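You operate a simulated robot arm through the tools that you are given. There is no shell and no other tool.

Carry out the task below with a simulated robot arm. There is one attempt and no reset: what you move stays moved.

## Task
Tighten the stool bolt and tap the stool plug home.
Fine: use the socket wrench and the orange mallet; lay both back on their rests.

Only the result counts: the job must be done as asked and must still hold three seconds after the hand-in. Knocking over, shifting, dropping, spilling or breaking anything else fails it.

## Robot
A 7-joint arm with a two-finger parallel gripper, fixed in place. Base frame: the origin is at the foot of the arm, x ahead of it, y to its left, z up; the work surface is at about z = 900. Units: mm, degrees, N and s.
With the tool pointing down near the work surface it reaches from about 240 to 680 mm from the base axis. Its first joint turns from -66.0 to 66.0 degrees. Payload 2.4 kg.
Tool frame: the origin (TCP) lies between the finger pads and is the grasp point; the fingertips stand 30 mm ahead of it; z points along the fingers, y is the line along which they close. Largest opening 94 mm; finger width 28, thickness 10; the body of the gripper, 50 by 96 mm, starts 55 mm behind the TCP.
Orientation is told as [roll, pitch, yaw] about the base's x, y, z axes, in that order, counted from this pose: with the fingers straight down and closing along the base's y, the tool's x points along the base's -x, its y along +y and its z along -z.

## Interface
- The arm moves only by the tool send_rows. Its argument "deltas" is text: rows parted by semicolons, each of 7 numbers parted by spaces: the shift along the tool's x, y, z in mm, then the turn, a rotation vector about the tool's x, y, z in degrees, then the finger opening in mm, from 0 to 94. In form: dx dy dz rx ry rz claw; .... A call has 1 to 20 rows; each row shifts and turns the commanded pose from where the row before left it, along the tool's axes as they then stand. Each row takes 0.2 s and may step no farther than 50 mm and 8.6 degrees from the row before; otherwise, or with a gripper value out of range, the whole call is refused. A pose out of reach is approached as far as the arm can. The call stops where the force on the tool passes 40 N (or 10 N more than at its start, if that is more) or the arm is blocked; 0.2 s more then pass. The fingers move at their own pace (about 153 mm/s each) and stop on an object; they squeeze with about 34 N. The grip force told is the motor's: it shows also when the fingers shut on nothing. Time passes only in rows, and 0.2 s behind the last, so rows that do not move let the fingers close. The reply holds the time, the measured pose of the TCP, the force on the tool along the base axes, the opening and the grip force, in the units named above and with some noise, with the torque about the TCP (base axes, N m) and any sound that the robot's microphone picked up.
- Cameras (640 x 400 px; columns grow to the right, rows downward): "scene" is fixed at [41.1, 473, 1465]; the picture's right is [-0.73, -0.69, 0.00], its down [-0.25, 0.27, -0.93] and it looks along [0.64, -0.68, -0.37] (base axes); focal length 325 px, centre (320, 200). "wrist" rides on the gripper at [76, 14, -103] in the tool frame; the picture's right is [-0.18, 0.98, 0.00], its down [-0.75, -0.14, -0.64] and it looks along [-0.63, -0.12, 0.77] (tool axes); focal length 243 px, centre (320, 200). There is no depth. A picture from a camera that has moved, and an enlarged one, comes with that camera's place and axes in the base frame and with its lens.
- grab_frame(camera): a new picture of that camera. The clock stands still meanwhile.
- close_up(camera, box): a new picture of the part [left, top, right, bottom] of that camera's present view, enlarged. The clock stands still meanwhile.
- sign_off(): hands the job in; it is judged then, once.

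Places have to be worked out from the pictures, the camera data and where the tool is seen. Open the gripper and draw the arm clear of the work before you hand the job in, unless the task says otherwise.

The tools are called after "Call:" as name(argument=value, ...) on one line, values as JSON. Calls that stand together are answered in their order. send_rows: Moves the arm, as the interface text tells. Its arguments: {"type":"object","properties":{"deltas":{"type":"string"}},"required":["deltas"]} The other tools are called the same way: grab_frame (camera) takes a picture; close_up (camera, box) takes an enlarged picture of a part of a camera's view; sign_off () hands the job in.

At the start:

```text
t: 0.0
ee_pos: [369.6, 23.7, 1304.3]
tcp_rot: [-0.1, 0.1, 0.0]
wrist_force: [0.5, 0.8, -0.3]
wrist_torque: [0.0, 0.0, 0.01]
finger_gap: 93.8
finger_force: 0.0
```

scene: 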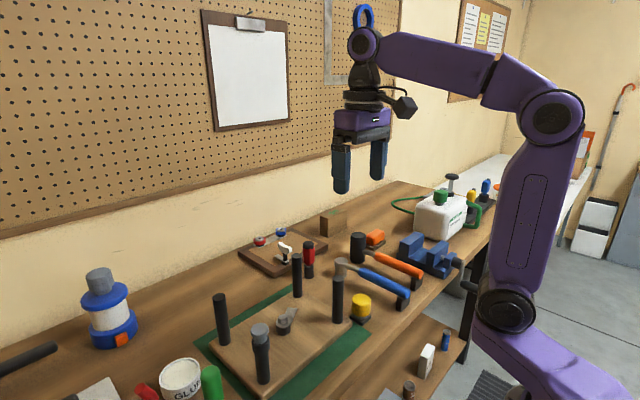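
wrist: 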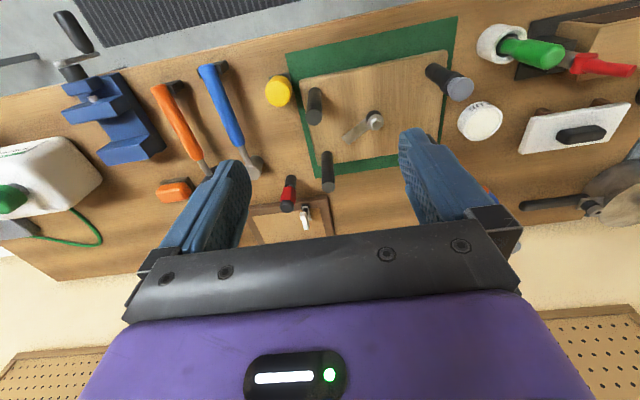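

I'll begin by looking closely at the stool, the tools and their rests in both views.

Call:
close_up(camera="scene", box=[190, 220, 390, 400])

Call:
close_up(camera="scene", box=[320, 180, 500, 310])

Call:
close_up(camera="wrist", box=[260, 10, 480, 240])

Call:
close_up(camera="wrist", box=[40, 30, 320, 240])

Call:
close_up(camera="scene", box=[230, 210, 340, 290])

```text
2.22 times, centred on (290, 310) of scene
camera zoom: at [41.1, 473.0, 1465.0], right [-0.73, -0.69, 0.0], down [-0.25, 0.27, -0.93], along [0.64, -0.68, -0.37], focal length 722 px, centre (387, -44)
```

zoom: 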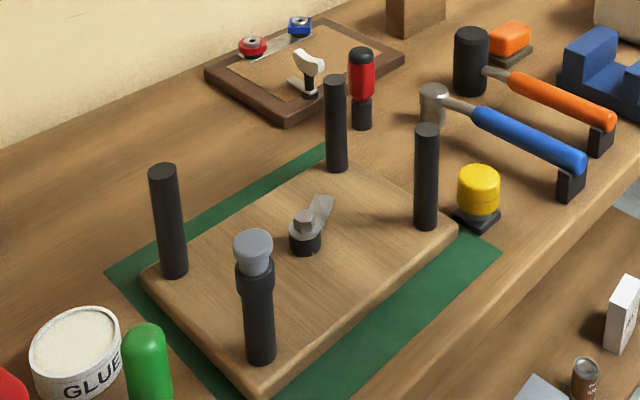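

```text
3.08 times, centred on (410, 245) of scene
camera zoom: at [41.1, 473.0, 1465.0], right [-0.73, -0.69, 0.0], down [-0.25, 0.27, -0.93], along [0.64, -0.68, -0.37], focal length 1000 px, centre (43, 62)
```

zoom: 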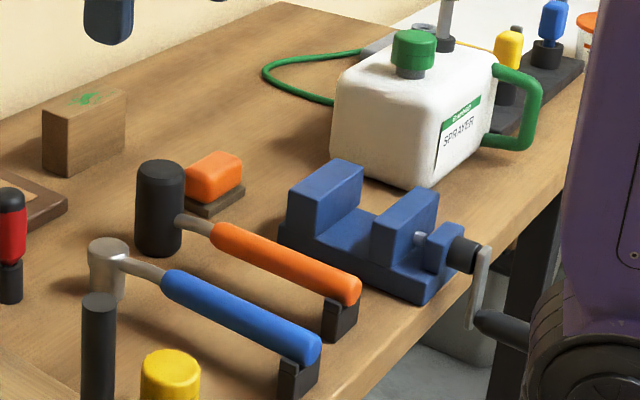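

```text
1.74 times, centred on (370, 125) of wrist
camera zoom: at [292.5, 36.2, 1408.9], right [0.18, 0.98, 0.0], down [0.75, -0.14, 0.64], along [0.63, -0.12, -0.77], focal length 422 px, centre (233, 330)
```

zoom: 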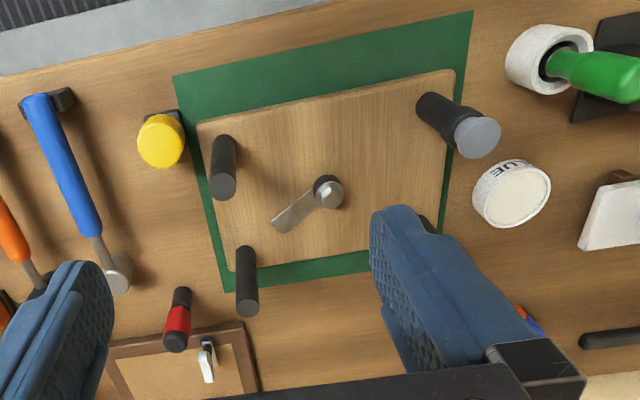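

```text
1.90 times, centred on (180, 135) of wrist
camera zoom: at [292.5, 36.2, 1408.9], right [0.18, 0.98, 0.0], down [0.75, -0.14, 0.64], along [0.63, -0.12, -0.77], focal length 462 px, centre (587, 324)
```

zoom: 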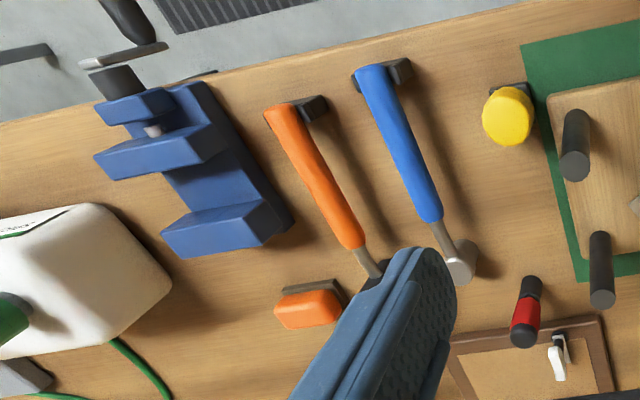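

```text
5.00 times, centred on (285, 250) of scene
camera zoom: at [41.1, 473.0, 1465.0], right [-0.73, -0.69, 0.0], down [-0.25, 0.27, -0.93], along [0.64, -0.68, -0.37], focal length 1625 px, centre (495, -50)
```

zoom: 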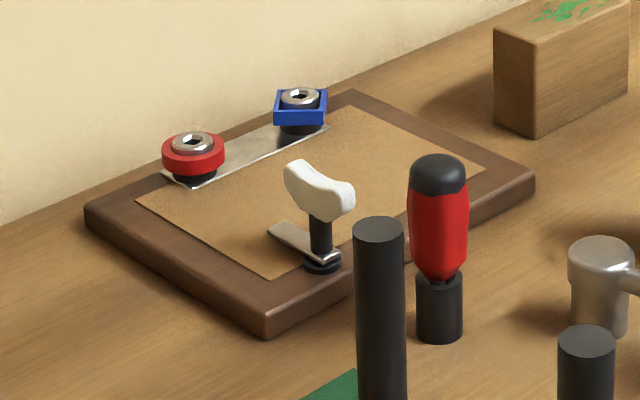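

The stool is upside down with its legs near (417/551, 17/227) and the plug leg near (416, 226). The bolt is near (493, 109), with the wrench handle along x at y≈-160 and the mallet at y≈-258. I'll bring the wrist camera closer to the stool to refine these.

Call:
send_rows(deltas="8 19 31 0 0 0 94; 8 19 31 0 0 0 94; 8 19 31 0 0 0 94; 6 19 31 0 0 0 94; 0 0 0 0 0 0 94")

Call:
grab_frame(camera="wrist")

Call:
grab_frame(camera="scene")

```text
t: 1.2
ee_pos: [340.6, 99.4, 1181.1]
tcp_rot: [0.0, 0.0, 0.0]
wrist_force: [-0.1, -0.6, 0.7]
wrist_torque: [0.0, 0.0, -0.01]
finger_gap: 94.1
finger_force: 0.0
```

```text
taken
camera wrist: at [263.1, 112.4, 1284.0], right [0.18, 0.98, 0.0], down [0.75, -0.14, 0.64], along [0.63, -0.12, -0.77], focal length 243 px, centre (320, 200)
```

wrist: 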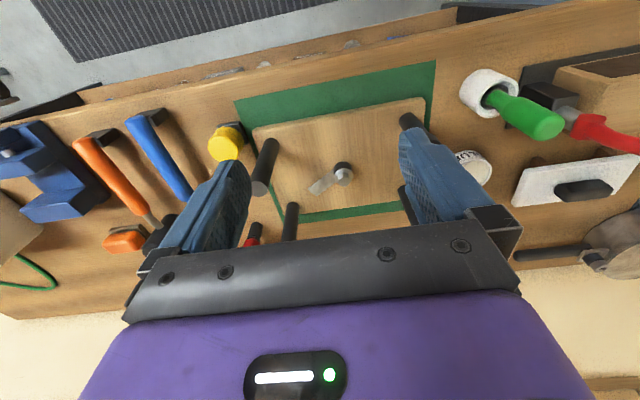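

```text
taken
```

scene: 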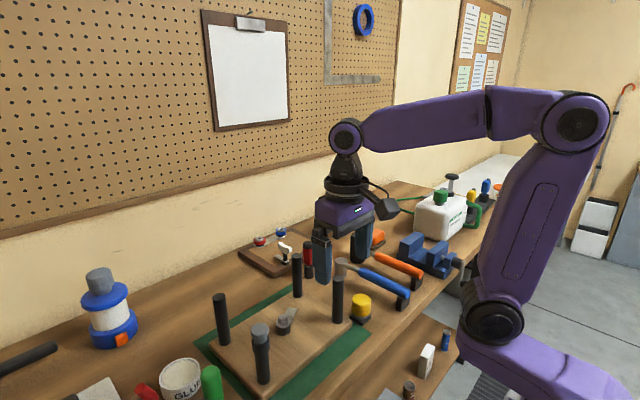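

The wrist view shows the bolt and its bracket between the fingers. I'll enlarge it for precise pixels.

Call:
close_up(camera="wrist", box=[240, 100, 440, 240])

Call:
close_up(camera="scene", box=[240, 290, 320, 390])

Call:
close_up(camera="wrist", box=[60, 90, 260, 240])

```text
2.86 times, centred on (340, 170) of wrist
camera zoom: at [263.1, 112.4, 1284.0], right [0.18, 0.98, 0.0], down [0.75, -0.14, 0.64], along [0.63, -0.12, -0.77], focal length 693 px, centre (263, 286)
```

zoom: 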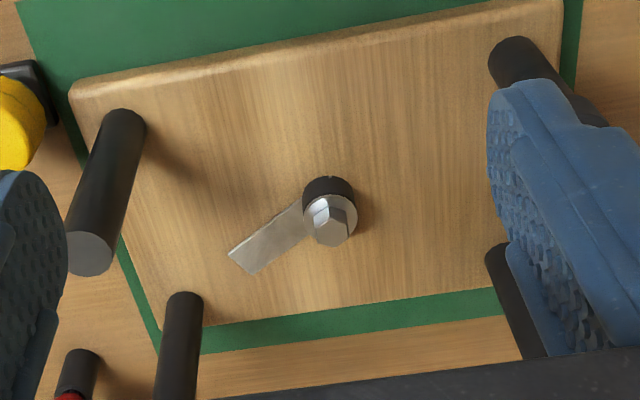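

```text
4.00 times, centred on (280, 340) of scene
camera zoom: at [41.1, 473.1, 1465.0], right [-0.73, -0.69, 0.0], down [-0.25, 0.27, -0.93], along [0.64, -0.68, -0.37], focal length 1300 px, centre (480, -360)
```

zoom: 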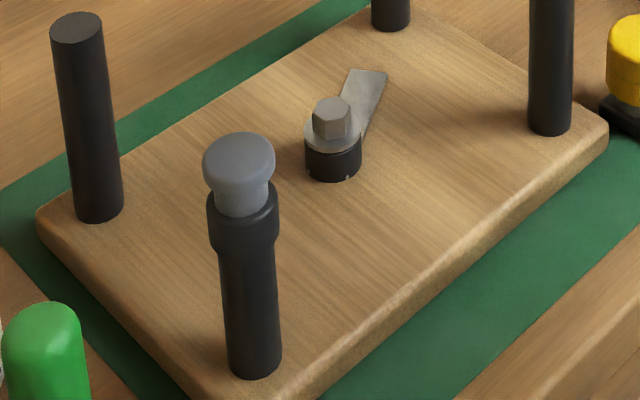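

```text
2.67 times, centred on (160, 165) of wrist
camera zoom: at [263.1, 112.4, 1284.0], right [0.18, 0.98, 0.0], down [0.75, -0.14, 0.64], along [0.63, -0.12, -0.77], focal length 647 px, centre (747, 293)
```

zoom: 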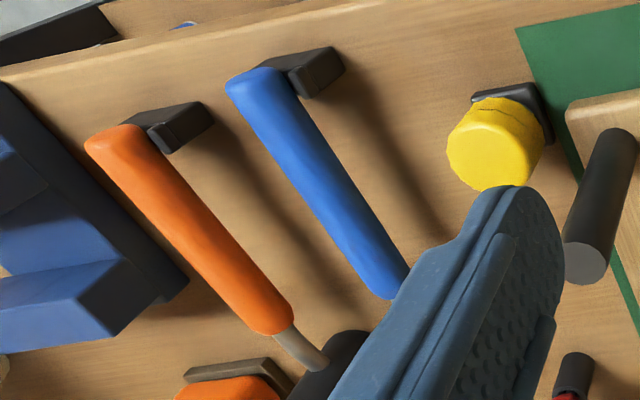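

The bolt head top triangulates consistently to about (499.5, 108.5, 951), and the plug top to about (429, 218, 1037). Next I'll move over toward the wrench and mallet to view them.

Call:
send_rows(deltas="5 -43 0 0 0 0 94; 5 -43 0 0 0 0 94; 5 -43 5 0 0 0 94; 5 -43 5 0 0 0 94; 5 -43 5 0 0 0 94; 5 -43 5 0 0 0 94; 0 0 0 0 0 0 94")

Call:
grab_frame(camera="wrist")

Call:
grab_frame(camera="scene")

```text
t: 2.8
ee_pos: [311.1, -159.5, 1161.8]
tcp_rot: [0.0, 0.0, -0.2]
wrist_force: [0.2, 0.4, 0.0]
wrist_torque: [0.01, -0.01, 0.0]
finger_gap: 93.8
finger_force: 0.1
```

```text
taken
camera wrist: at [233.0, -146.9, 1264.7], right [0.19, 0.98, 0.0], down [0.75, -0.14, 0.64], along [0.63, -0.12, -0.77], focal length 243 px, centre (320, 200)
```

wrist: 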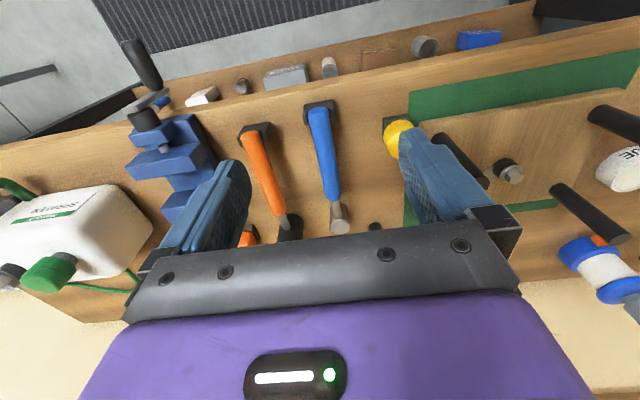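

```text
taken
```

scene: 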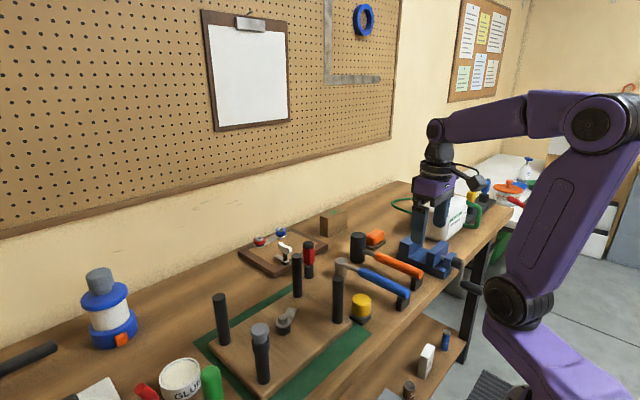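

Call:
close_up(camera="wrist", box=[210, 80, 430, 250])

Call:
close_up(camera="scene", box=[325, 220, 435, 310])

```text
2.35 times, centred on (320, 165) of wrist
camera zoom: at [233.0, -146.9, 1264.7], right [0.19, 0.98, 0.0], down [0.75, -0.14, 0.64], along [0.63, -0.12, -0.77], focal length 571 px, centre (320, 282)
```

zoom: 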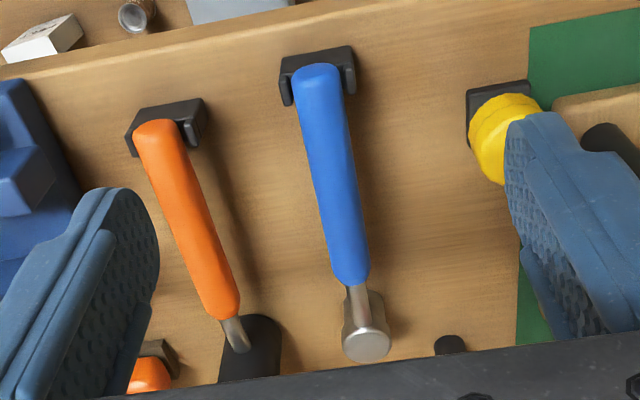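

```text
4.44 times, centred on (380, 265) of scene
camera zoom: at [41.1, 473.0, 1465.0], right [-0.73, -0.69, 0.0], down [-0.25, 0.27, -0.93], along [0.64, -0.68, -0.37], focal length 1445 px, centre (53, -89)
```

zoom: 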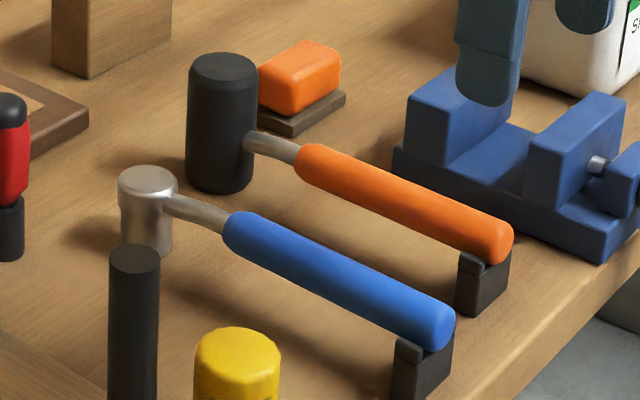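

The wrench handle runs along x from about 344 to 494 at y≈-171, z≈938, with its head at (562, -171). The cradle is around x 338–358. I'll go above the grasp point at x≈412 and check centring.

Call:
send_rows(deltas="-25 -3 38 0 0 0 70; -25 -3 38 0 0 0 70; -25 -3 38 0 0 0 70; -25 -3 36 0 0 0 70; 0 0 0 0 0 0 70")

Call:
grab_frame(camera="wrist")

Call:
close_up(camera="scene", box=[325, 180, 435, 310])

```text
t: 4.0
ee_pos: [411.2, -169.8, 1012.0]
tcp_rot: [0.0, 0.0, -0.1]
wrist_force: [0.3, -0.3, 0.1]
wrist_torque: [-0.02, -0.01, 0.0]
finger_gap: 70.2
finger_force: 0.0
```

```text
taken
camera wrist: at [333.1, -157.0, 1114.0], right [0.19, 0.98, 0.0], down [0.75, -0.14, 0.64], along [0.63, -0.12, -0.77], focal length 243 px, centre (320, 200)
```

wrist: 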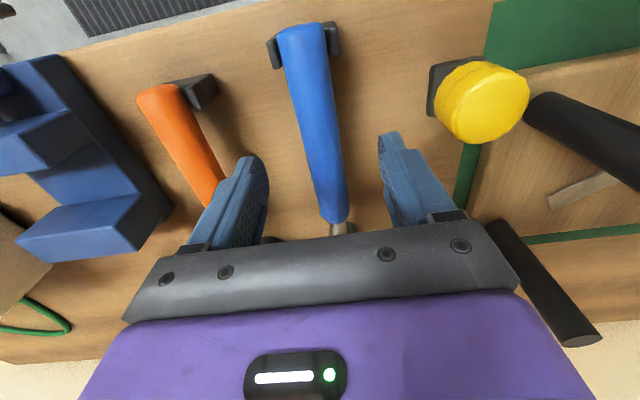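

```text
3.08 times, centred on (380, 245) of scene
camera zoom: at [41.1, 473.0, 1465.0], right [-0.73, -0.69, 0.0], down [-0.25, 0.27, -0.93], along [0.64, -0.68, -0.37], focal length 1000 px, centre (135, 62)
```

zoom: 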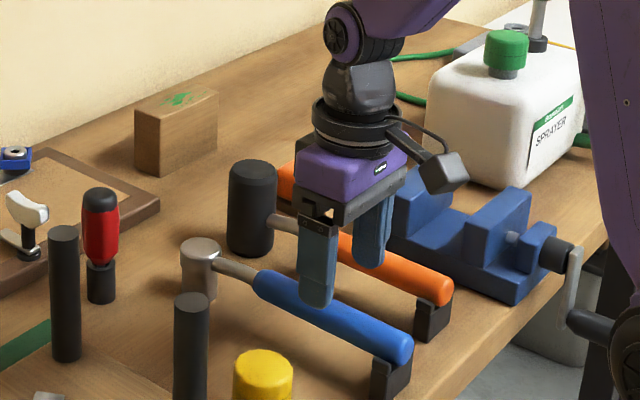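

The handle is centred between the fingers at y≈-171. I'll descend to z≈946 and close on it.

Call:
send_rows(deltas="0 -1.2 25 0 0 0 60; 0 0 25 0 0 0 60; 0 0 16 0 0 0 60; 0 0 0 0 0 0 60")

Call:
grab_frame(camera="wrist")

Call:
close_up(camera="scene", box=[325, 200, 435, 310])

```text
t: 5.0
ee_pos: [409.1, -172.0, 945.8]
tcp_rot: [0.0, 0.0, -0.1]
wrist_force: [0.2, 0.4, 0.1]
wrist_torque: [0.01, -0.01, 0.02]
finger_gap: 60.0
finger_force: 0.1
```

```text
taken
camera wrist: at [331.9, -158.5, 1049.0], right [0.18, 0.98, 0.0], down [0.75, -0.14, 0.64], along [0.63, -0.12, -0.77], focal length 243 px, centre (320, 200)
```

wrist: 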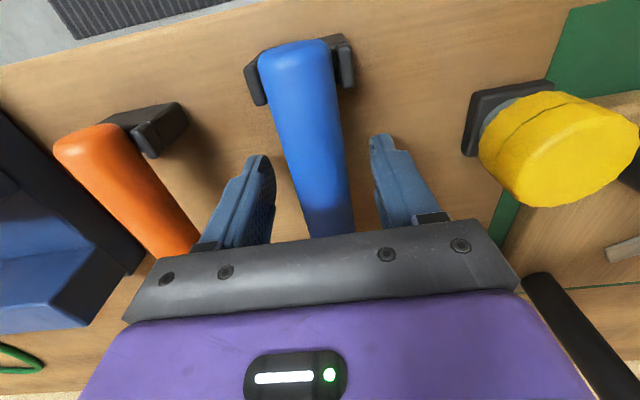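

```text
3.64 times, centred on (380, 255) of scene
camera zoom: at [41.1, 473.0, 1465.0], right [-0.73, -0.69, 0.0], down [-0.25, 0.27, -0.93], along [0.64, -0.68, -0.37], focal length 1182 px, centre (102, 0)
```

zoom: 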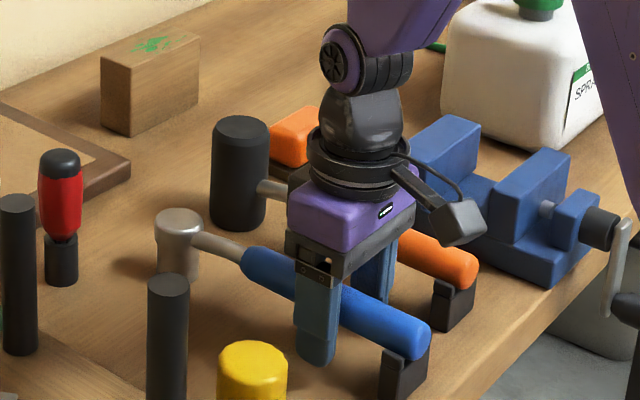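

The handle lies between the fingers, nearly centred, so I'll close on it.

Call:
send_rows(deltas="0 0 0 0 0 0 40; 0 0 0 0 0 0 30; 0 0 0 0 0 0 20; 0 0 0 0 0 0 10; 0 0 0 0 0 0 10")

Call:
grab_frame(camera="wrist")

```text
t: 6.2
ee_pos: [408.6, -171.7, 945.2]
tcp_rot: [0.0, 0.0, 0.0]
wrist_force: [-0.6, 1.7, 0.9]
wrist_torque: [0.0, 0.1, 0.13]
finger_gap: 32.0
finger_force: 34.3
```

```text
taken
camera wrist: at [332.0, -158.5, 1049.2], right [0.18, 0.98, 0.0], down [0.75, -0.14, 0.64], along [0.63, -0.12, -0.77], focal length 243 px, centre (320, 200)
```

wrist: 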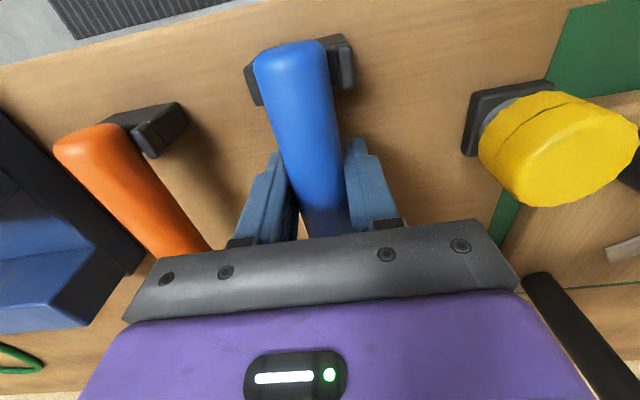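

Gripped at 32 mm opening; the pose to return to is (409, -172, 945.5). I'll lift slowly and check for droop.

Call:
send_rows(deltas="0 0 -5 0 0 0 10; 0 0 -10 0 0 0 10; 0 0 -10 0 0 0 10; 0 0 -15 0 0 0 10; 0 0 0 0 0 0 10")

Call:
grab_frame(camera="wrist")

Call:
close_up(camera="scene", box=[325, 200, 435, 310])

```text
t: 7.4
ee_pos: [409.1, -172.2, 985.7]
tcp_rot: [0.1, -0.1, 0.1]
wrist_force: [0.3, -0.2, -2.9]
wrist_torque: [-0.02, 0.2, 0.01]
finger_gap: 32.0
finger_force: 33.5
```

```text
taken
camera wrist: at [332.3, -158.7, 1089.3], right [0.18, 0.98, 0.0], down [0.75, -0.14, 0.64], along [0.63, -0.12, -0.77], focal length 243 px, centre (320, 200)
```

wrist: 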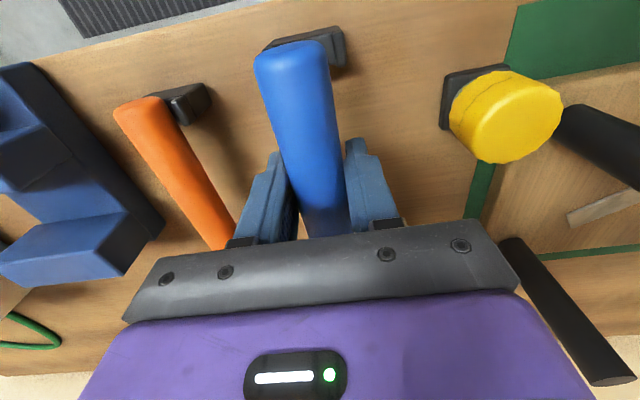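

```text
3.64 times, centred on (380, 255) of scene
camera zoom: at [41.1, 473.0, 1465.0], right [-0.73, -0.69, 0.0], down [-0.25, 0.27, -0.93], along [0.64, -0.68, -0.37], focal length 1182 px, centre (102, 0)
```

zoom: 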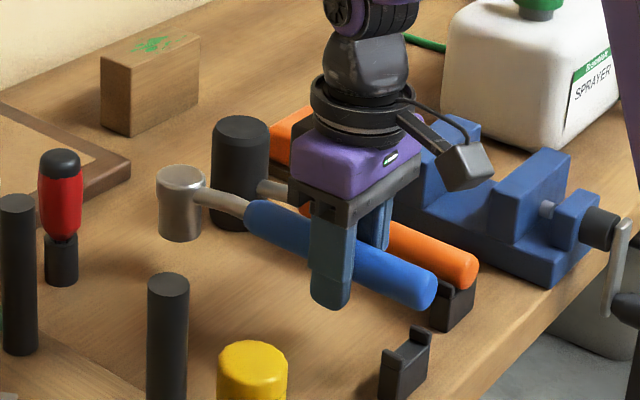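

The wrench holds level, weighing about 2.9 N, with the head about 153 mm ahead of the TCP. I'll lift above the leg tops and carry it to over the bolt.

Call:
send_rows(deltas="0 0 -30 0 0 0 10; 0 0 -40 0 0 0 10; 0 0 -40 0 0 0 10; 0 0 -25 0 0 0 10; 8 35 0 0 0 0 10; 8 40 0 0 0 0 10; 8 40 0 0 0 0 10; 8 42 0 0 0 0 10; 8 42 0 0 0 0 10; 8 42 0 0 0 0 10; 8 40 0 0 0 0 10; 6 0 0 0 0 0 10; 0 0 0 0 0 0 10")

Call:
grab_frame(camera="scene")

Call:
close_up(camera="scene", box=[250, 230, 350, 350])

Call:
grab_frame(camera="wrist")

```text
t: 10.2
ee_pos: [347.6, 108.0, 1121.2]
tcp_rot: [0.0, 0.0, 0.0]
wrist_force: [0.6, 0.4, -2.1]
wrist_torque: [-0.03, 0.2, 0.01]
finger_gap: 32.2
finger_force: 33.8
```

```text
taken
```

scene: 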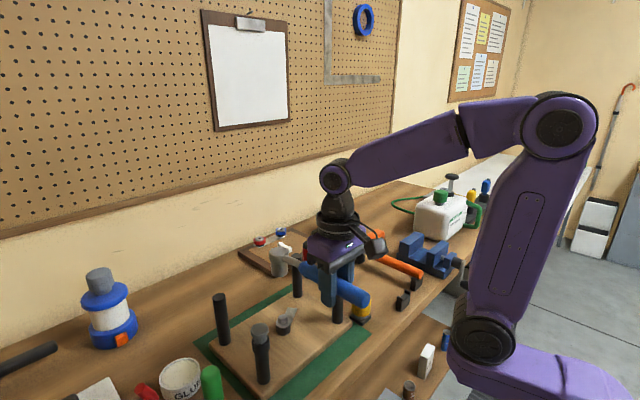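

```text
3.33 times, centred on (300, 290) of scene
camera zoom: at [41.1, 473.1, 1465.0], right [-0.73, -0.69, 0.0], down [-0.25, 0.27, -0.93], along [0.64, -0.68, -0.37], focal length 1083 px, centre (387, -100)
```

zoom: 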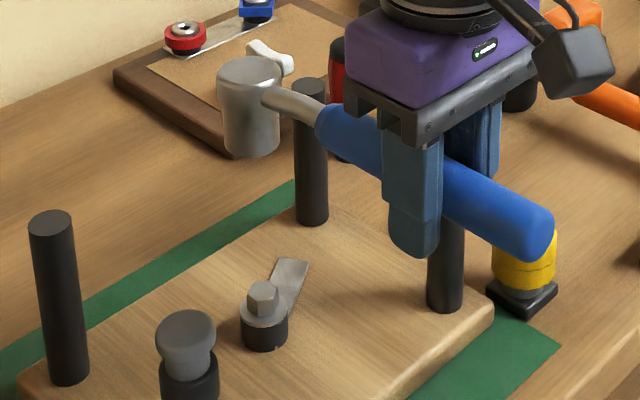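

```text
taken
camera wrist: at [270.3, 122.0, 1224.0], right [0.18, 0.98, 0.0], down [0.75, -0.14, 0.64], along [0.63, -0.12, -0.77], focal length 243 px, centre (320, 200)
```

wrist: 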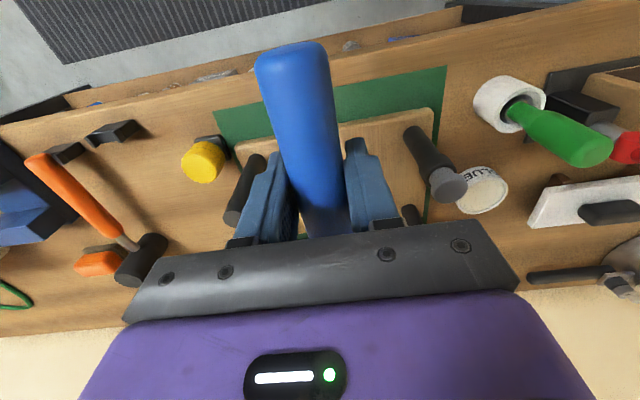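

The head top is at about (498, 110.5), close to the bolt axis at (499.5, 108.4). I'll look at the hex orientation and the socket before choosing the starting angle.

Call:
close_up(camera="scene", box=[268, 310, 300, 340])

Call:
close_up(camera="scene", box=[262, 240, 310, 285])

```text
13.33 times, centred on (284, 325) of scene
camera zoom: at [41.1, 473.1, 1465.0], right [-0.73, -0.69, 0.0], down [-0.25, 0.27, -0.93], along [0.64, -0.68, -0.37], focal length 4334 px, centre (800, -1467)
```

zoom: 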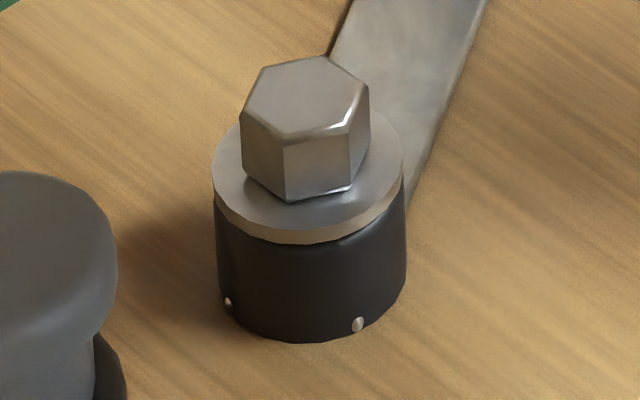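

```text
8.89 times, centred on (286, 262) of scene
camera zoom: at [41.1, 473.1, 1465.0], right [-0.73, -0.69, 0.0], down [-0.25, 0.27, -0.93], along [0.64, -0.68, -0.37], focal length 2889 px, centre (622, -356)
```

zoom: 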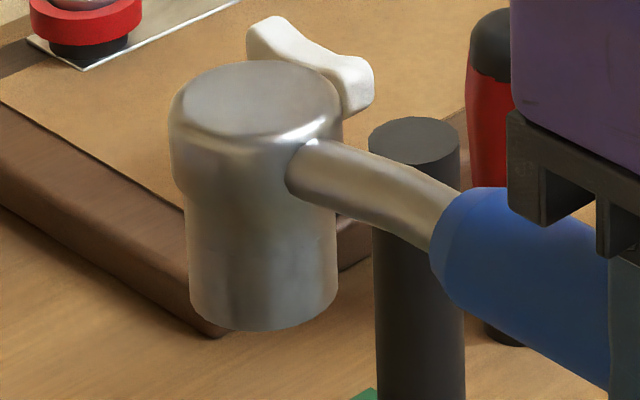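

The hex vertices sit at about 0°, 60°, 120°. I'll back the handle counter-clockwise to about 205° about the bolt (yaw +25°) so there is room for a clockwise swing, still above the legs.

Call:
send_rows(deltas="-7 -32 0 0 0 0 10; -7 -32 0 0 0 0 10; 0 0 0 0 0 -6.25 10; 0 0 0 0 0 -6.25 10; 0 0 0 0 0 -6.25 10; 0 0 0 0 0 -6.25 10; 0 0 0 0 0 0 10")

Call:
close_up(camera="scene", box=[250, 230, 350, 350])

Call:
grab_frame(camera="wrist")

```text
t: 11.8
ee_pos: [362.5, 44.7, 1120.7]
tcp_rot: [0.1, 0.0, 25.1]
wrist_force: [-0.3, 0.2, -3.5]
wrist_torque: [-0.08, 0.14, 0.02]
finger_gap: 31.8
finger_force: 33.6
```

```text
3.33 times, centred on (300, 290) of scene
camera zoom: at [41.1, 473.1, 1465.0], right [-0.73, -0.69, 0.0], down [-0.25, 0.27, -0.93], along [0.64, -0.68, -0.37], focal length 1083 px, centre (387, -100)
```

zoom: 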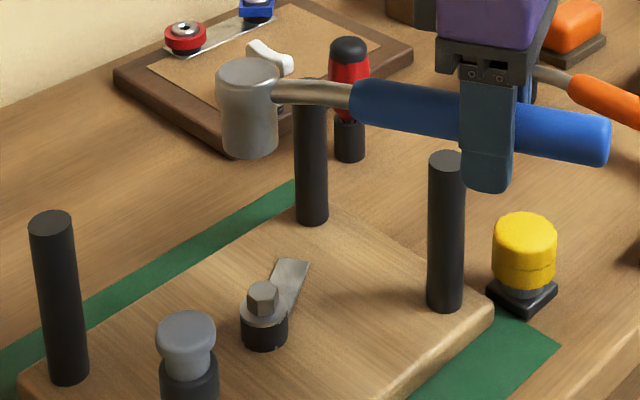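

```text
taken
camera wrist: at [285.6, 24.0, 1224.1], right [-0.25, 0.97, 0.0], down [0.74, 0.19, 0.64], along [0.62, 0.16, -0.77], focal length 243 px, centre (320, 200)
```

wrist: 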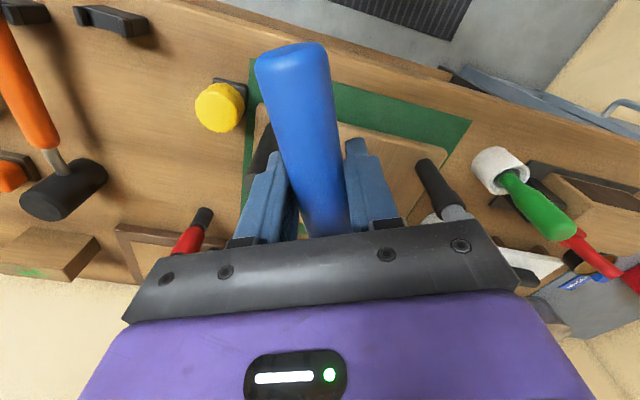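

The head stays over the bolt after rotating. I'll lower to about 25 mm above the bolt and check alignment.

Call:
send_rows(deltas="0 0 30 0 0 0 10; 0 0 30 0 0 0 10; 0 0 25 0 0 0 10; 0 0 15 0 0 0 10; 0 0 0 0 0 0 10")

Call:
close_up(camera="scene", box=[250, 270, 350, 350])

Call:
grab_frame(camera="wrist")

```text
t: 13.0
ee_pos: [361.8, 44.1, 1021.5]
tcp_rot: [0.0, 0.0, 25.0]
wrist_force: [-0.4, -0.5, -2.7]
wrist_torque: [-0.08, 0.16, 0.01]
finger_gap: 31.9
finger_force: 34.2
```

```text
5.00 times, centred on (300, 310) of scene
camera zoom: at [41.1, 473.1, 1465.0], right [-0.73, -0.69, 0.0], down [-0.25, 0.27, -0.93], along [0.64, -0.68, -0.37], focal length 1625 px, centre (420, -350)
```

zoom: 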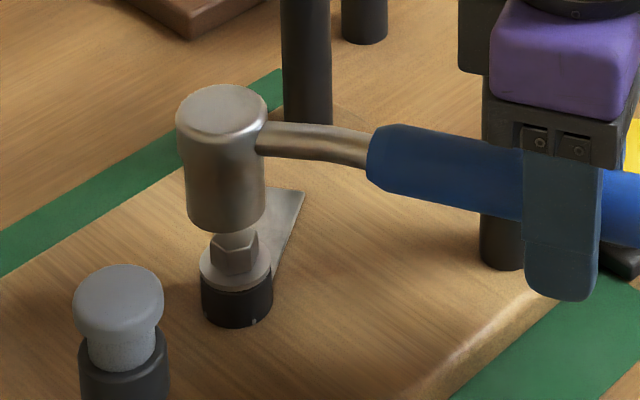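

```text
taken
camera wrist: at [285.4, 24.3, 1124.5], right [-0.25, 0.97, 0.0], down [0.74, 0.19, 0.64], along [0.62, 0.16, -0.77], focal length 243 px, centre (320, 200)
```

wrist: 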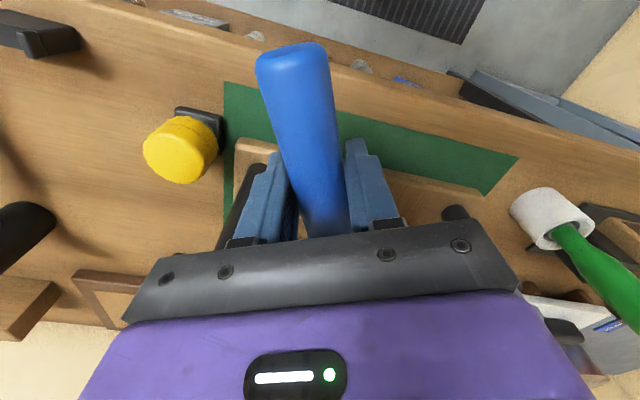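

Comparing socket and bolt in this view, I need about 3 mm to the picture's right and a bit farther away. I'll shift by about (-1, -3) in base and lower to just above the bolt head.

Call:
send_rows(deltas="2.3 -2.3 0 0 0 0 10; 0 0 8 0 0 0 10; 0 0 7 0 0 0 10; 0 0 0 0 0 0 10")

Call:
close_up(camera="scene", box=[265, 285, 315, 345])

```text
t: 14.0
ee_pos: [361.3, 42.5, 1005.2]
tcp_rot: [0.0, 0.0, 25.0]
wrist_force: [-1.3, 0.9, -1.5]
wrist_torque: [0.09, -0.06, 0.09]
finger_gap: 31.8
finger_force: 33.9
```

```text
6.67 times, centred on (290, 315) of scene
camera zoom: at [41.1, 473.1, 1465.0], right [-0.73, -0.69, 0.0], down [-0.25, 0.27, -0.93], along [0.64, -0.68, -0.37], focal length 2167 px, centre (520, -567)
```

zoom: 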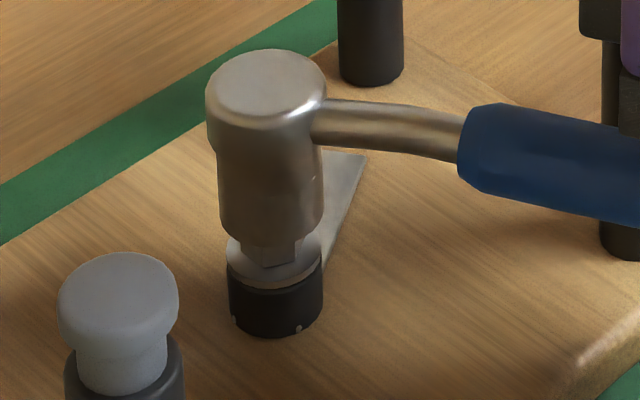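

The force and torque show the socket just touching the bolt head at TCP z≈1005. I'll zoom in further to judge the residual offset.

Call:
close_up(camera="scene", box=[270, 310, 302, 340])

```text
13.33 times, centred on (286, 325) of scene
camera zoom: at [41.1, 473.1, 1465.0], right [-0.73, -0.69, 0.0], down [-0.25, 0.27, -0.93], along [0.64, -0.68, -0.37], focal length 4334 px, centre (773, -1467)
```

zoom: 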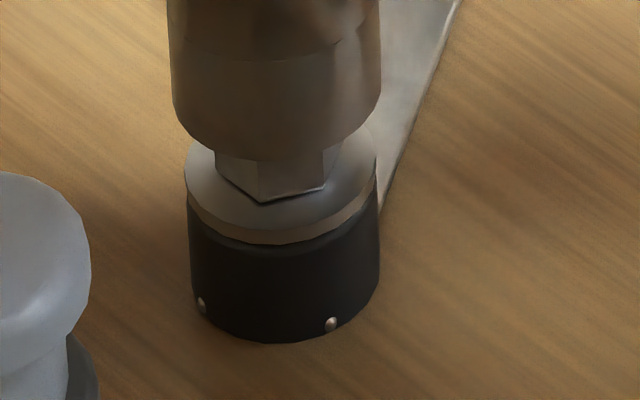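

The rim sits about 2 mm too far from the camera, and the lateral force agrees. I'll shift about 1.8 mm toward the camera and press down gently.

Call:
send_rows(deltas="0.5 1.7 -0.5 0 0 0 10; 0 0 0 0 0 0 10; 0 0 1.5 0 0 0 10; 0 0 0 0 0 0 10")

Call:
close_up(camera="scene", box=[270, 310, 302, 340])

```text
t: 15.0
ee_pos: [360.0, 43.9, 1004.0]
tcp_rot: [0.0, -0.1, 25.0]
wrist_force: [0.3, -0.1, -3.6]
wrist_torque: [-0.1, 0.15, 0.05]
finger_gap: 31.7
finger_force: 34.0
```

```text
13.33 times, centred on (286, 325) of scene
camera zoom: at [41.1, 473.1, 1465.0], right [-0.73, -0.69, 0.0], down [-0.25, 0.27, -0.93], along [0.64, -0.68, -0.37], focal length 4334 px, centre (773, -1467)
```

zoom: 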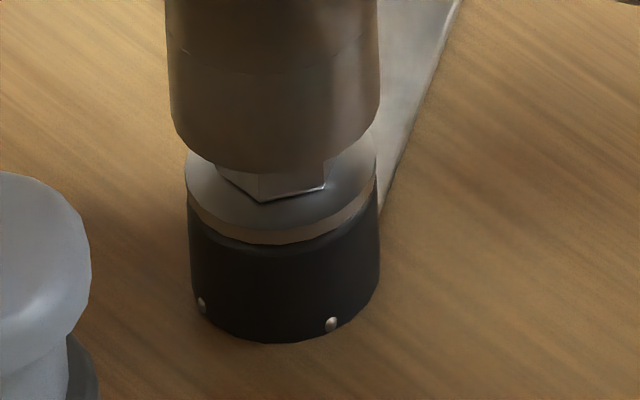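

No contact now and well aligned, with the rim centre within about 1 mm. I'll lower in small steps.

Call:
send_rows(deltas="0 -0.5 1 0 0 0 10; 0 0 1 0 0 0 10; 0 0 0 0 0 0 10")

```text
t: 15.8
ee_pos: [359.0, 42.3, 1002.5]
tcp_rot: [0.0, -0.1, 25.0]
wrist_force: [-4.3, -0.5, 6.1]
wrist_torque: [0.5, -0.78, 0.24]
finger_gap: 31.6
finger_force: 33.7
```

The socket rests on the hex with about 9 N and has not dropped in, so the angle is off. I'll ease off slightly and turn clockwise about the bolt in small steps with a light press, looking for the drop.

Call:
send_rows(deltas="0 0 -0.5 0 0 0 10; -0.59 13.42 0 0 0 5 10; 0 0 0 0 0 0 10")

Call:
close_up(camera="scene", box=[270, 310, 302, 340])

```text
t: 16.6
ee_pos: [355.3, 55.7, 1001.5]
tcp_rot: [0.0, 0.1, 20.0]
wrist_force: [-1.3, 1.4, -3.4]
wrist_torque: [-0.06, 0.3, 0.24]
finger_gap: 31.7
finger_force: 34.6
```

```text
13.33 times, centred on (286, 325) of scene
camera zoom: at [41.1, 473.1, 1465.0], right [-0.73, -0.69, 0.0], down [-0.25, 0.27, -0.93], along [0.64, -0.68, -0.37], focal length 4334 px, centre (773, -1467)
```

zoom: 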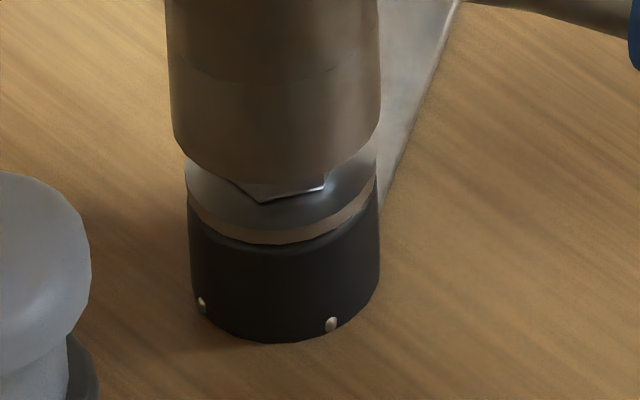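

The rim now sits lower with no axial force, so the socket seems to be slipping over the hex. I'll lower further in small steps.

Call:
send_rows(deltas="0 0 1.5 0 0 0 10; 0 0 1.5 0 0 0 10; 0 0 0 0 0 0 10")

Call:
close_up(camera="scene", box=[270, 310, 302, 340])

```text
t: 17.4
ee_pos: [354.4, 54.6, 999.9]
tcp_rot: [0.0, 0.0, 20.0]
wrist_force: [-5.1, -0.5, 0.1]
wrist_torque: [0.06, 0.09, 0.23]
finger_gap: 32.2
finger_force: 34.4
```

```text
13.33 times, centred on (286, 325) of scene
camera zoom: at [41.0, 473.0, 1465.0], right [-0.73, -0.69, 0.0], down [-0.25, 0.27, -0.93], along [0.64, -0.68, -0.37], focal length 4334 px, centre (773, -1467)
```

zoom: 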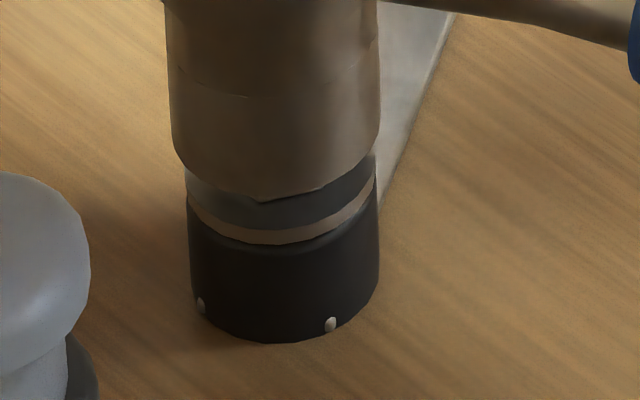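

The socket is about 6 mm down over the hex, with a slight push back along the handle. I'll relieve that and keep lowering.

Call:
send_rows(deltas="0.8 0 1.5 0 0 0 10; 0 0 1.5 0 0 0 10; 0 0 1.5 0 0 0 10; 0 0 0 0 0 0 10")

Call:
close_up(camera="scene", box=[270, 310, 302, 340])

```text
t: 18.4
ee_pos: [353.6, 54.8, 995.7]
tcp_rot: [0.1, 0.0, 20.0]
wrist_force: [-0.1, 1.4, -2.6]
wrist_torque: [0.03, 0.15, 0.22]
finger_gap: 31.6
finger_force: 34.0
```

```text
13.33 times, centred on (286, 325) of scene
camera zoom: at [41.1, 473.1, 1465.0], right [-0.73, -0.69, 0.0], down [-0.25, 0.27, -0.93], along [0.64, -0.68, -0.37], focal length 4334 px, centre (773, -1467)
```

zoom: 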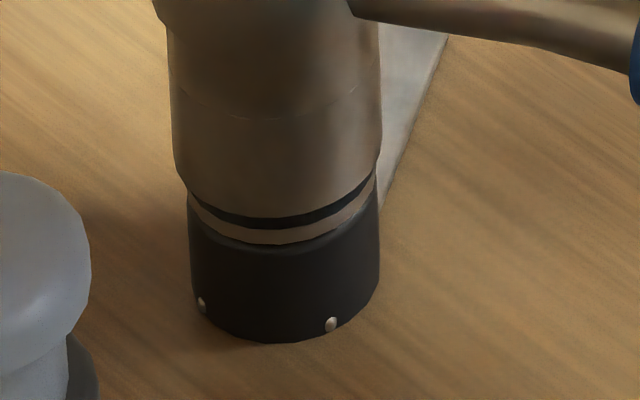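

Almost down on the washer, with about 2–3 mm left. I'll continue to contact.

Call:
send_rows(deltas="0 0 1.2 0 0 0 10; 0 0 1.2 0 0 0 10; 0 0 0 0 0 0 10")

Call:
close_up(camera="scene", box=[250, 280, 350, 350])

```text
t: 19.2
ee_pos: [354.2, 55.1, 992.6]
tcp_rot: [0.0, 0.1, 19.9]
wrist_force: [-6.3, -1.5, 7.5]
wrist_torque: [0.35, -0.83, 0.22]
finger_gap: 31.8
finger_force: 34.0
```

```text
5.71 times, centred on (300, 315) of scene
camera zoom: at [40.8, 473.0, 1465.0], right [-0.73, -0.69, 0.0], down [-0.25, 0.27, -0.93], along [0.64, -0.68, -0.37], focal length 1857 px, centre (434, -457)
```

zoom: 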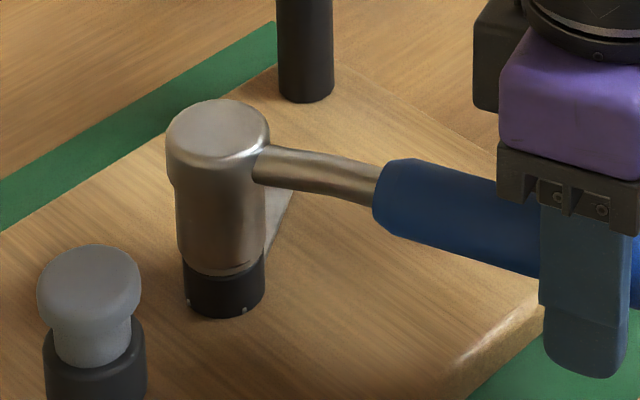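

The socket is seated on the washer at TCP z≈993. I'll ease off the push and start the clockwise swing about the bolt, watching the torque.

Call:
send_rows(deltas="0.3 0 -0.8 0 0 0 10; -0.38 10.78 0 0 0 4 10; -0.38 10.78 0 0 0 4 10; 0 0 0 0 0 0 10")

Call:
close_up(camera="scene", box=[250, 280, 350, 350])

```text
t: 20.2
ee_pos: [347.4, 76.3, 994.2]
tcp_rot: [0.0, 0.1, 11.9]
wrist_force: [-2.7, 1.2, -4.5]
wrist_torque: [-0.13, 0.42, 0.36]
finger_gap: 32.1
finger_force: 34.3
```

```text
5.71 times, centred on (300, 315) of scene
camera zoom: at [41.1, 473.1, 1465.0], right [-0.73, -0.69, 0.0], down [-0.25, 0.27, -0.93], along [0.64, -0.68, -0.37], focal length 1857 px, centre (434, -457)
```

zoom: 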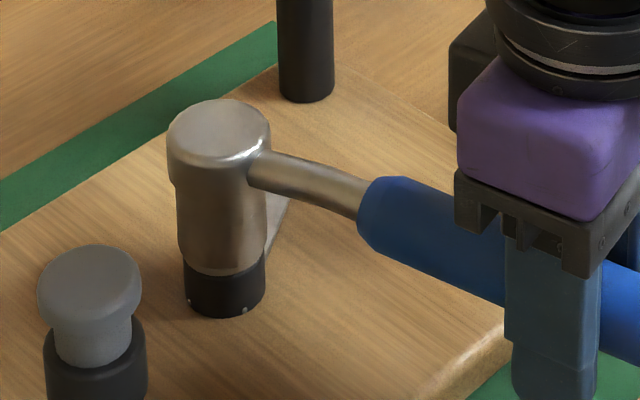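

Turning freely with low torque so far. I'll continue clockwise.

Call:
send_rows(deltas="-0.38 10.78 0 0 0 4 10; -0.38 10.78 0 0 0 4 10; -0.38 10.78 0 0 0 4 10; 0 0 0 0 0 0 10")

Call:
grab_frame(camera="scene")

```text
t: 21.2
ee_pos: [344.5, 109.1, 993.6]
tcp_rot: [-0.1, 0.0, 0.0]
wrist_force: [-11.3, 0.9, 0.8]
wrist_torque: [-0.06, -0.07, 0.27]
finger_gap: 31.8
finger_force: 33.8
```

```text
taken
```

scene: 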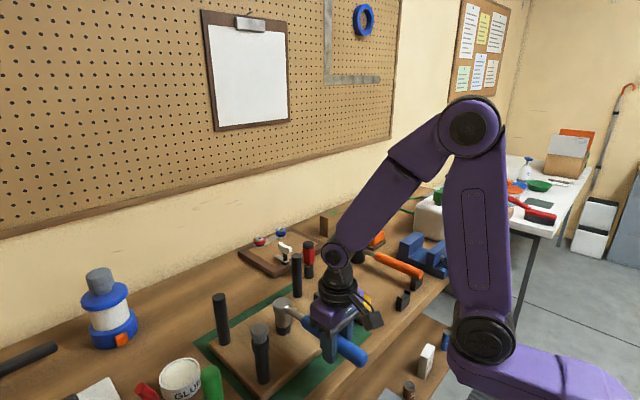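

An 11 N push along the handle shows my pivot is about 1 mm off. I'll pull back 1.2 mm and keep swinging.

Call:
send_rows(deltas="1.3 0 0 0 0 0 10; -0.38 10.78 0 0 0 4 10; -0.38 10.78 0 0 0 4 10; 0 0 0 0 0 0 10")

Call:
grab_frame(camera="wrist")

Call:
close_up(camera="scene", box=[230, 260, 390, 390])

```text
t: 22.2
ee_pos: [346.2, 130.2, 993.8]
tcp_rot: [0.0, 0.0, -8.1]
wrist_force: [-2.0, 1.6, -0.6]
wrist_torque: [-0.14, -0.04, 0.22]
finger_gap: 31.7
finger_force: 34.0
```

```text
taken
camera wrist: at [270.7, 153.3, 1097.1], right [0.32, 0.95, 0.0], down [0.73, -0.25, 0.64], along [0.61, -0.21, -0.77], focal length 243 px, centre (320, 200)
```

wrist: 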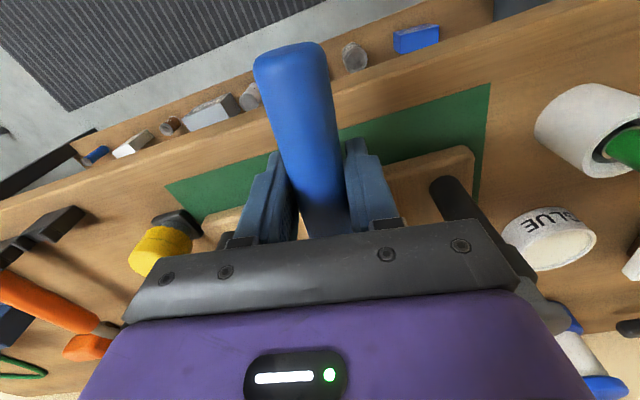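

```text
3.08 times, centred on (310, 325) of scene
camera zoom: at [41.1, 473.1, 1465.0], right [-0.73, -0.69, 0.0], down [-0.25, 0.27, -0.93], along [0.64, -0.68, -0.37], focal length 1000 px, centre (351, -185)
```

zoom: 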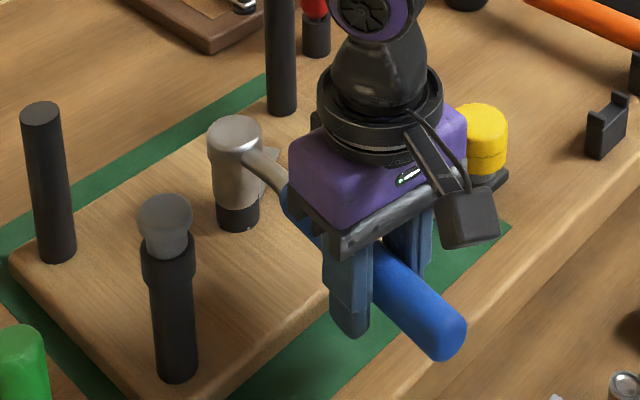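

Force is low again and everything is clear. I'll swing on toward the plug leg, stopping short of it.

Call:
send_rows(deltas="0 10.78 0 0 0 4 10; -0.2 10.78 0 0 0 4 10; 0 0 0 0 0 0 10")

Call:
close_up(camera="scene", box=[230, 260, 390, 390])

```text
t: 23.0
ee_pos: [349.6, 151.1, 993.1]
tcp_rot: [0.1, -0.2, -16.2]
wrist_force: [5.2, 1.1, -2.7]
wrist_torque: [-0.08, 0.03, 0.44]
finger_gap: 31.8
finger_force: 34.1
```

```text
3.08 times, centred on (310, 325) of scene
camera zoom: at [41.3, 473.1, 1465.0], right [-0.73, -0.69, 0.0], down [-0.25, 0.27, -0.93], along [0.64, -0.68, -0.37], focal length 1000 px, centre (351, -185)
```

zoom: 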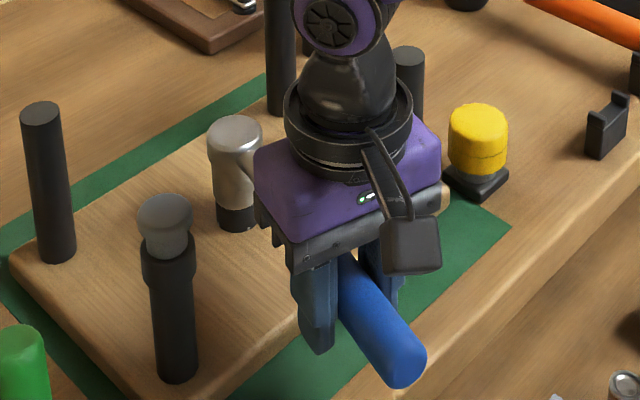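

Clearance to the plug leg is still good. I'll correct slightly forward and take the last two steps.

Call:
send_rows(deltas="-0.7 10.78 0 0 0 4 10; -0.38 10.78 0 0 0 4 10; 0 0 0 0 0 0 10")

Call:
close_up(camera="scene", box=[230, 260, 390, 390])

Call:
grab_frame(camera="wrist")

```text
t: 23.8
ee_pos: [356.5, 170.9, 992.5]
tcp_rot: [0.0, 0.0, -24.2]
wrist_force: [4.6, -3.5, 0.9]
wrist_torque: [-0.16, -0.16, 0.49]
finger_gap: 32.2
finger_force: 33.7
```

```text
3.08 times, centred on (310, 325) of scene
camera zoom: at [41.2, 472.9, 1465.0], right [-0.73, -0.69, 0.0], down [-0.25, 0.27, -0.93], along [0.64, -0.68, -0.37], focal length 1000 px, centre (351, -185)
```

zoom: 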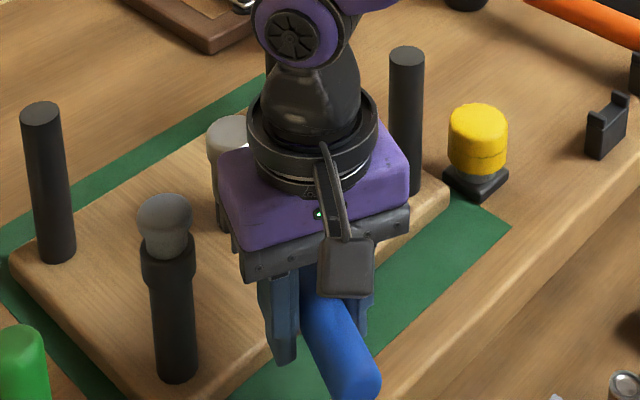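

```text
taken
camera wrist: at [291.6, 213.7, 1097.0], right [0.57, 0.82, 0.0], down [0.63, -0.44, 0.64], along [0.53, -0.37, -0.77], focal length 243 px, centre (320, 200)
```

wrist: 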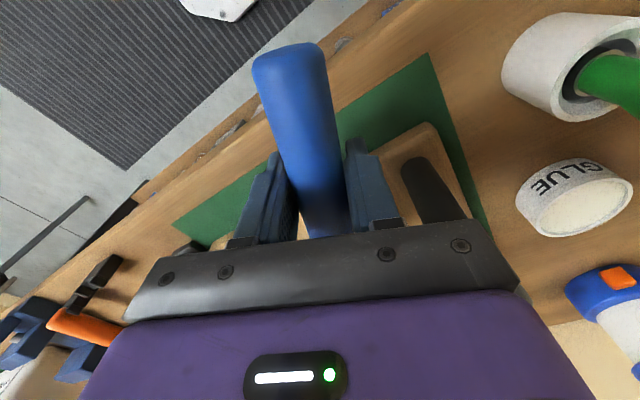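

I've turned about 44° with modest torque. I'll lift the socket straight off to look at how the bolt has turned before reseating for another swing.

Call:
send_rows(deltas="0 0 -4 0 0 0 10; 0 0 -8 0 0 0 10; 0 0 -16 0 0 0 10; 0 0 -30 0 0 0 10; 0 0 -20 0 0 0 10; 0 0 0 0 0 0 10")

Call:
close_up(camera="scene", box=[268, 310, 300, 340])

Call:
close_up(camera="scene", box=[230, 260, 390, 390])

```text
t: 25.2
ee_pos: [356.3, 170.1, 1072.4]
tcp_rot: [0.0, 0.1, -24.1]
wrist_force: [-1.8, -0.3, -7.7]
wrist_torque: [0.44, 0.06, 0.58]
finger_gap: 26.5
finger_force: 34.0
```

```text
13.33 times, centred on (284, 325) of scene
camera zoom: at [41.1, 473.0, 1465.0], right [-0.73, -0.69, 0.0], down [-0.25, 0.27, -0.93], along [0.64, -0.68, -0.37], focal length 4334 px, centre (800, -1467)
```

zoom: 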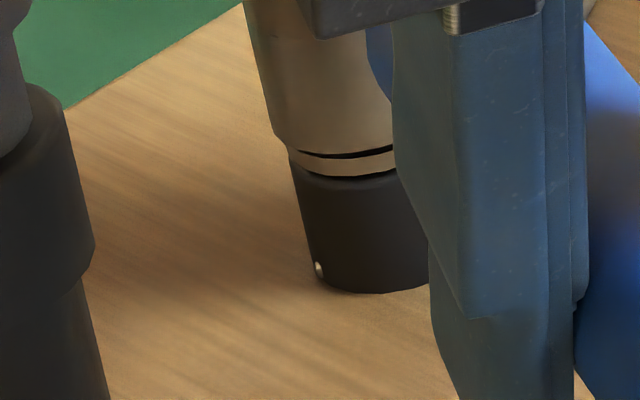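

```text
3.08 times, centred on (310, 325) of scene
camera zoom: at [41.1, 473.0, 1465.0], right [-0.73, -0.69, 0.0], down [-0.25, 0.27, -0.93], along [0.64, -0.68, -0.37], focal length 1000 px, centre (351, -185)
```

zoom: 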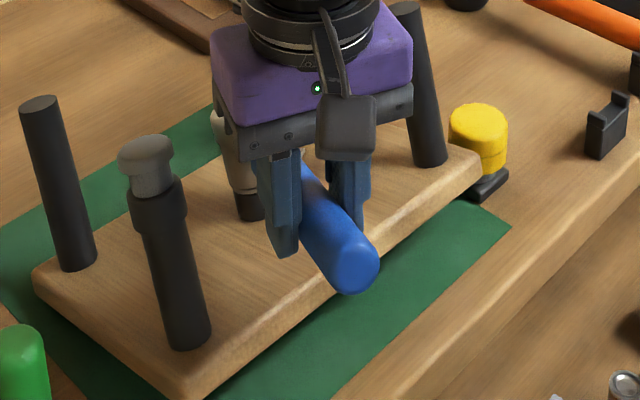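

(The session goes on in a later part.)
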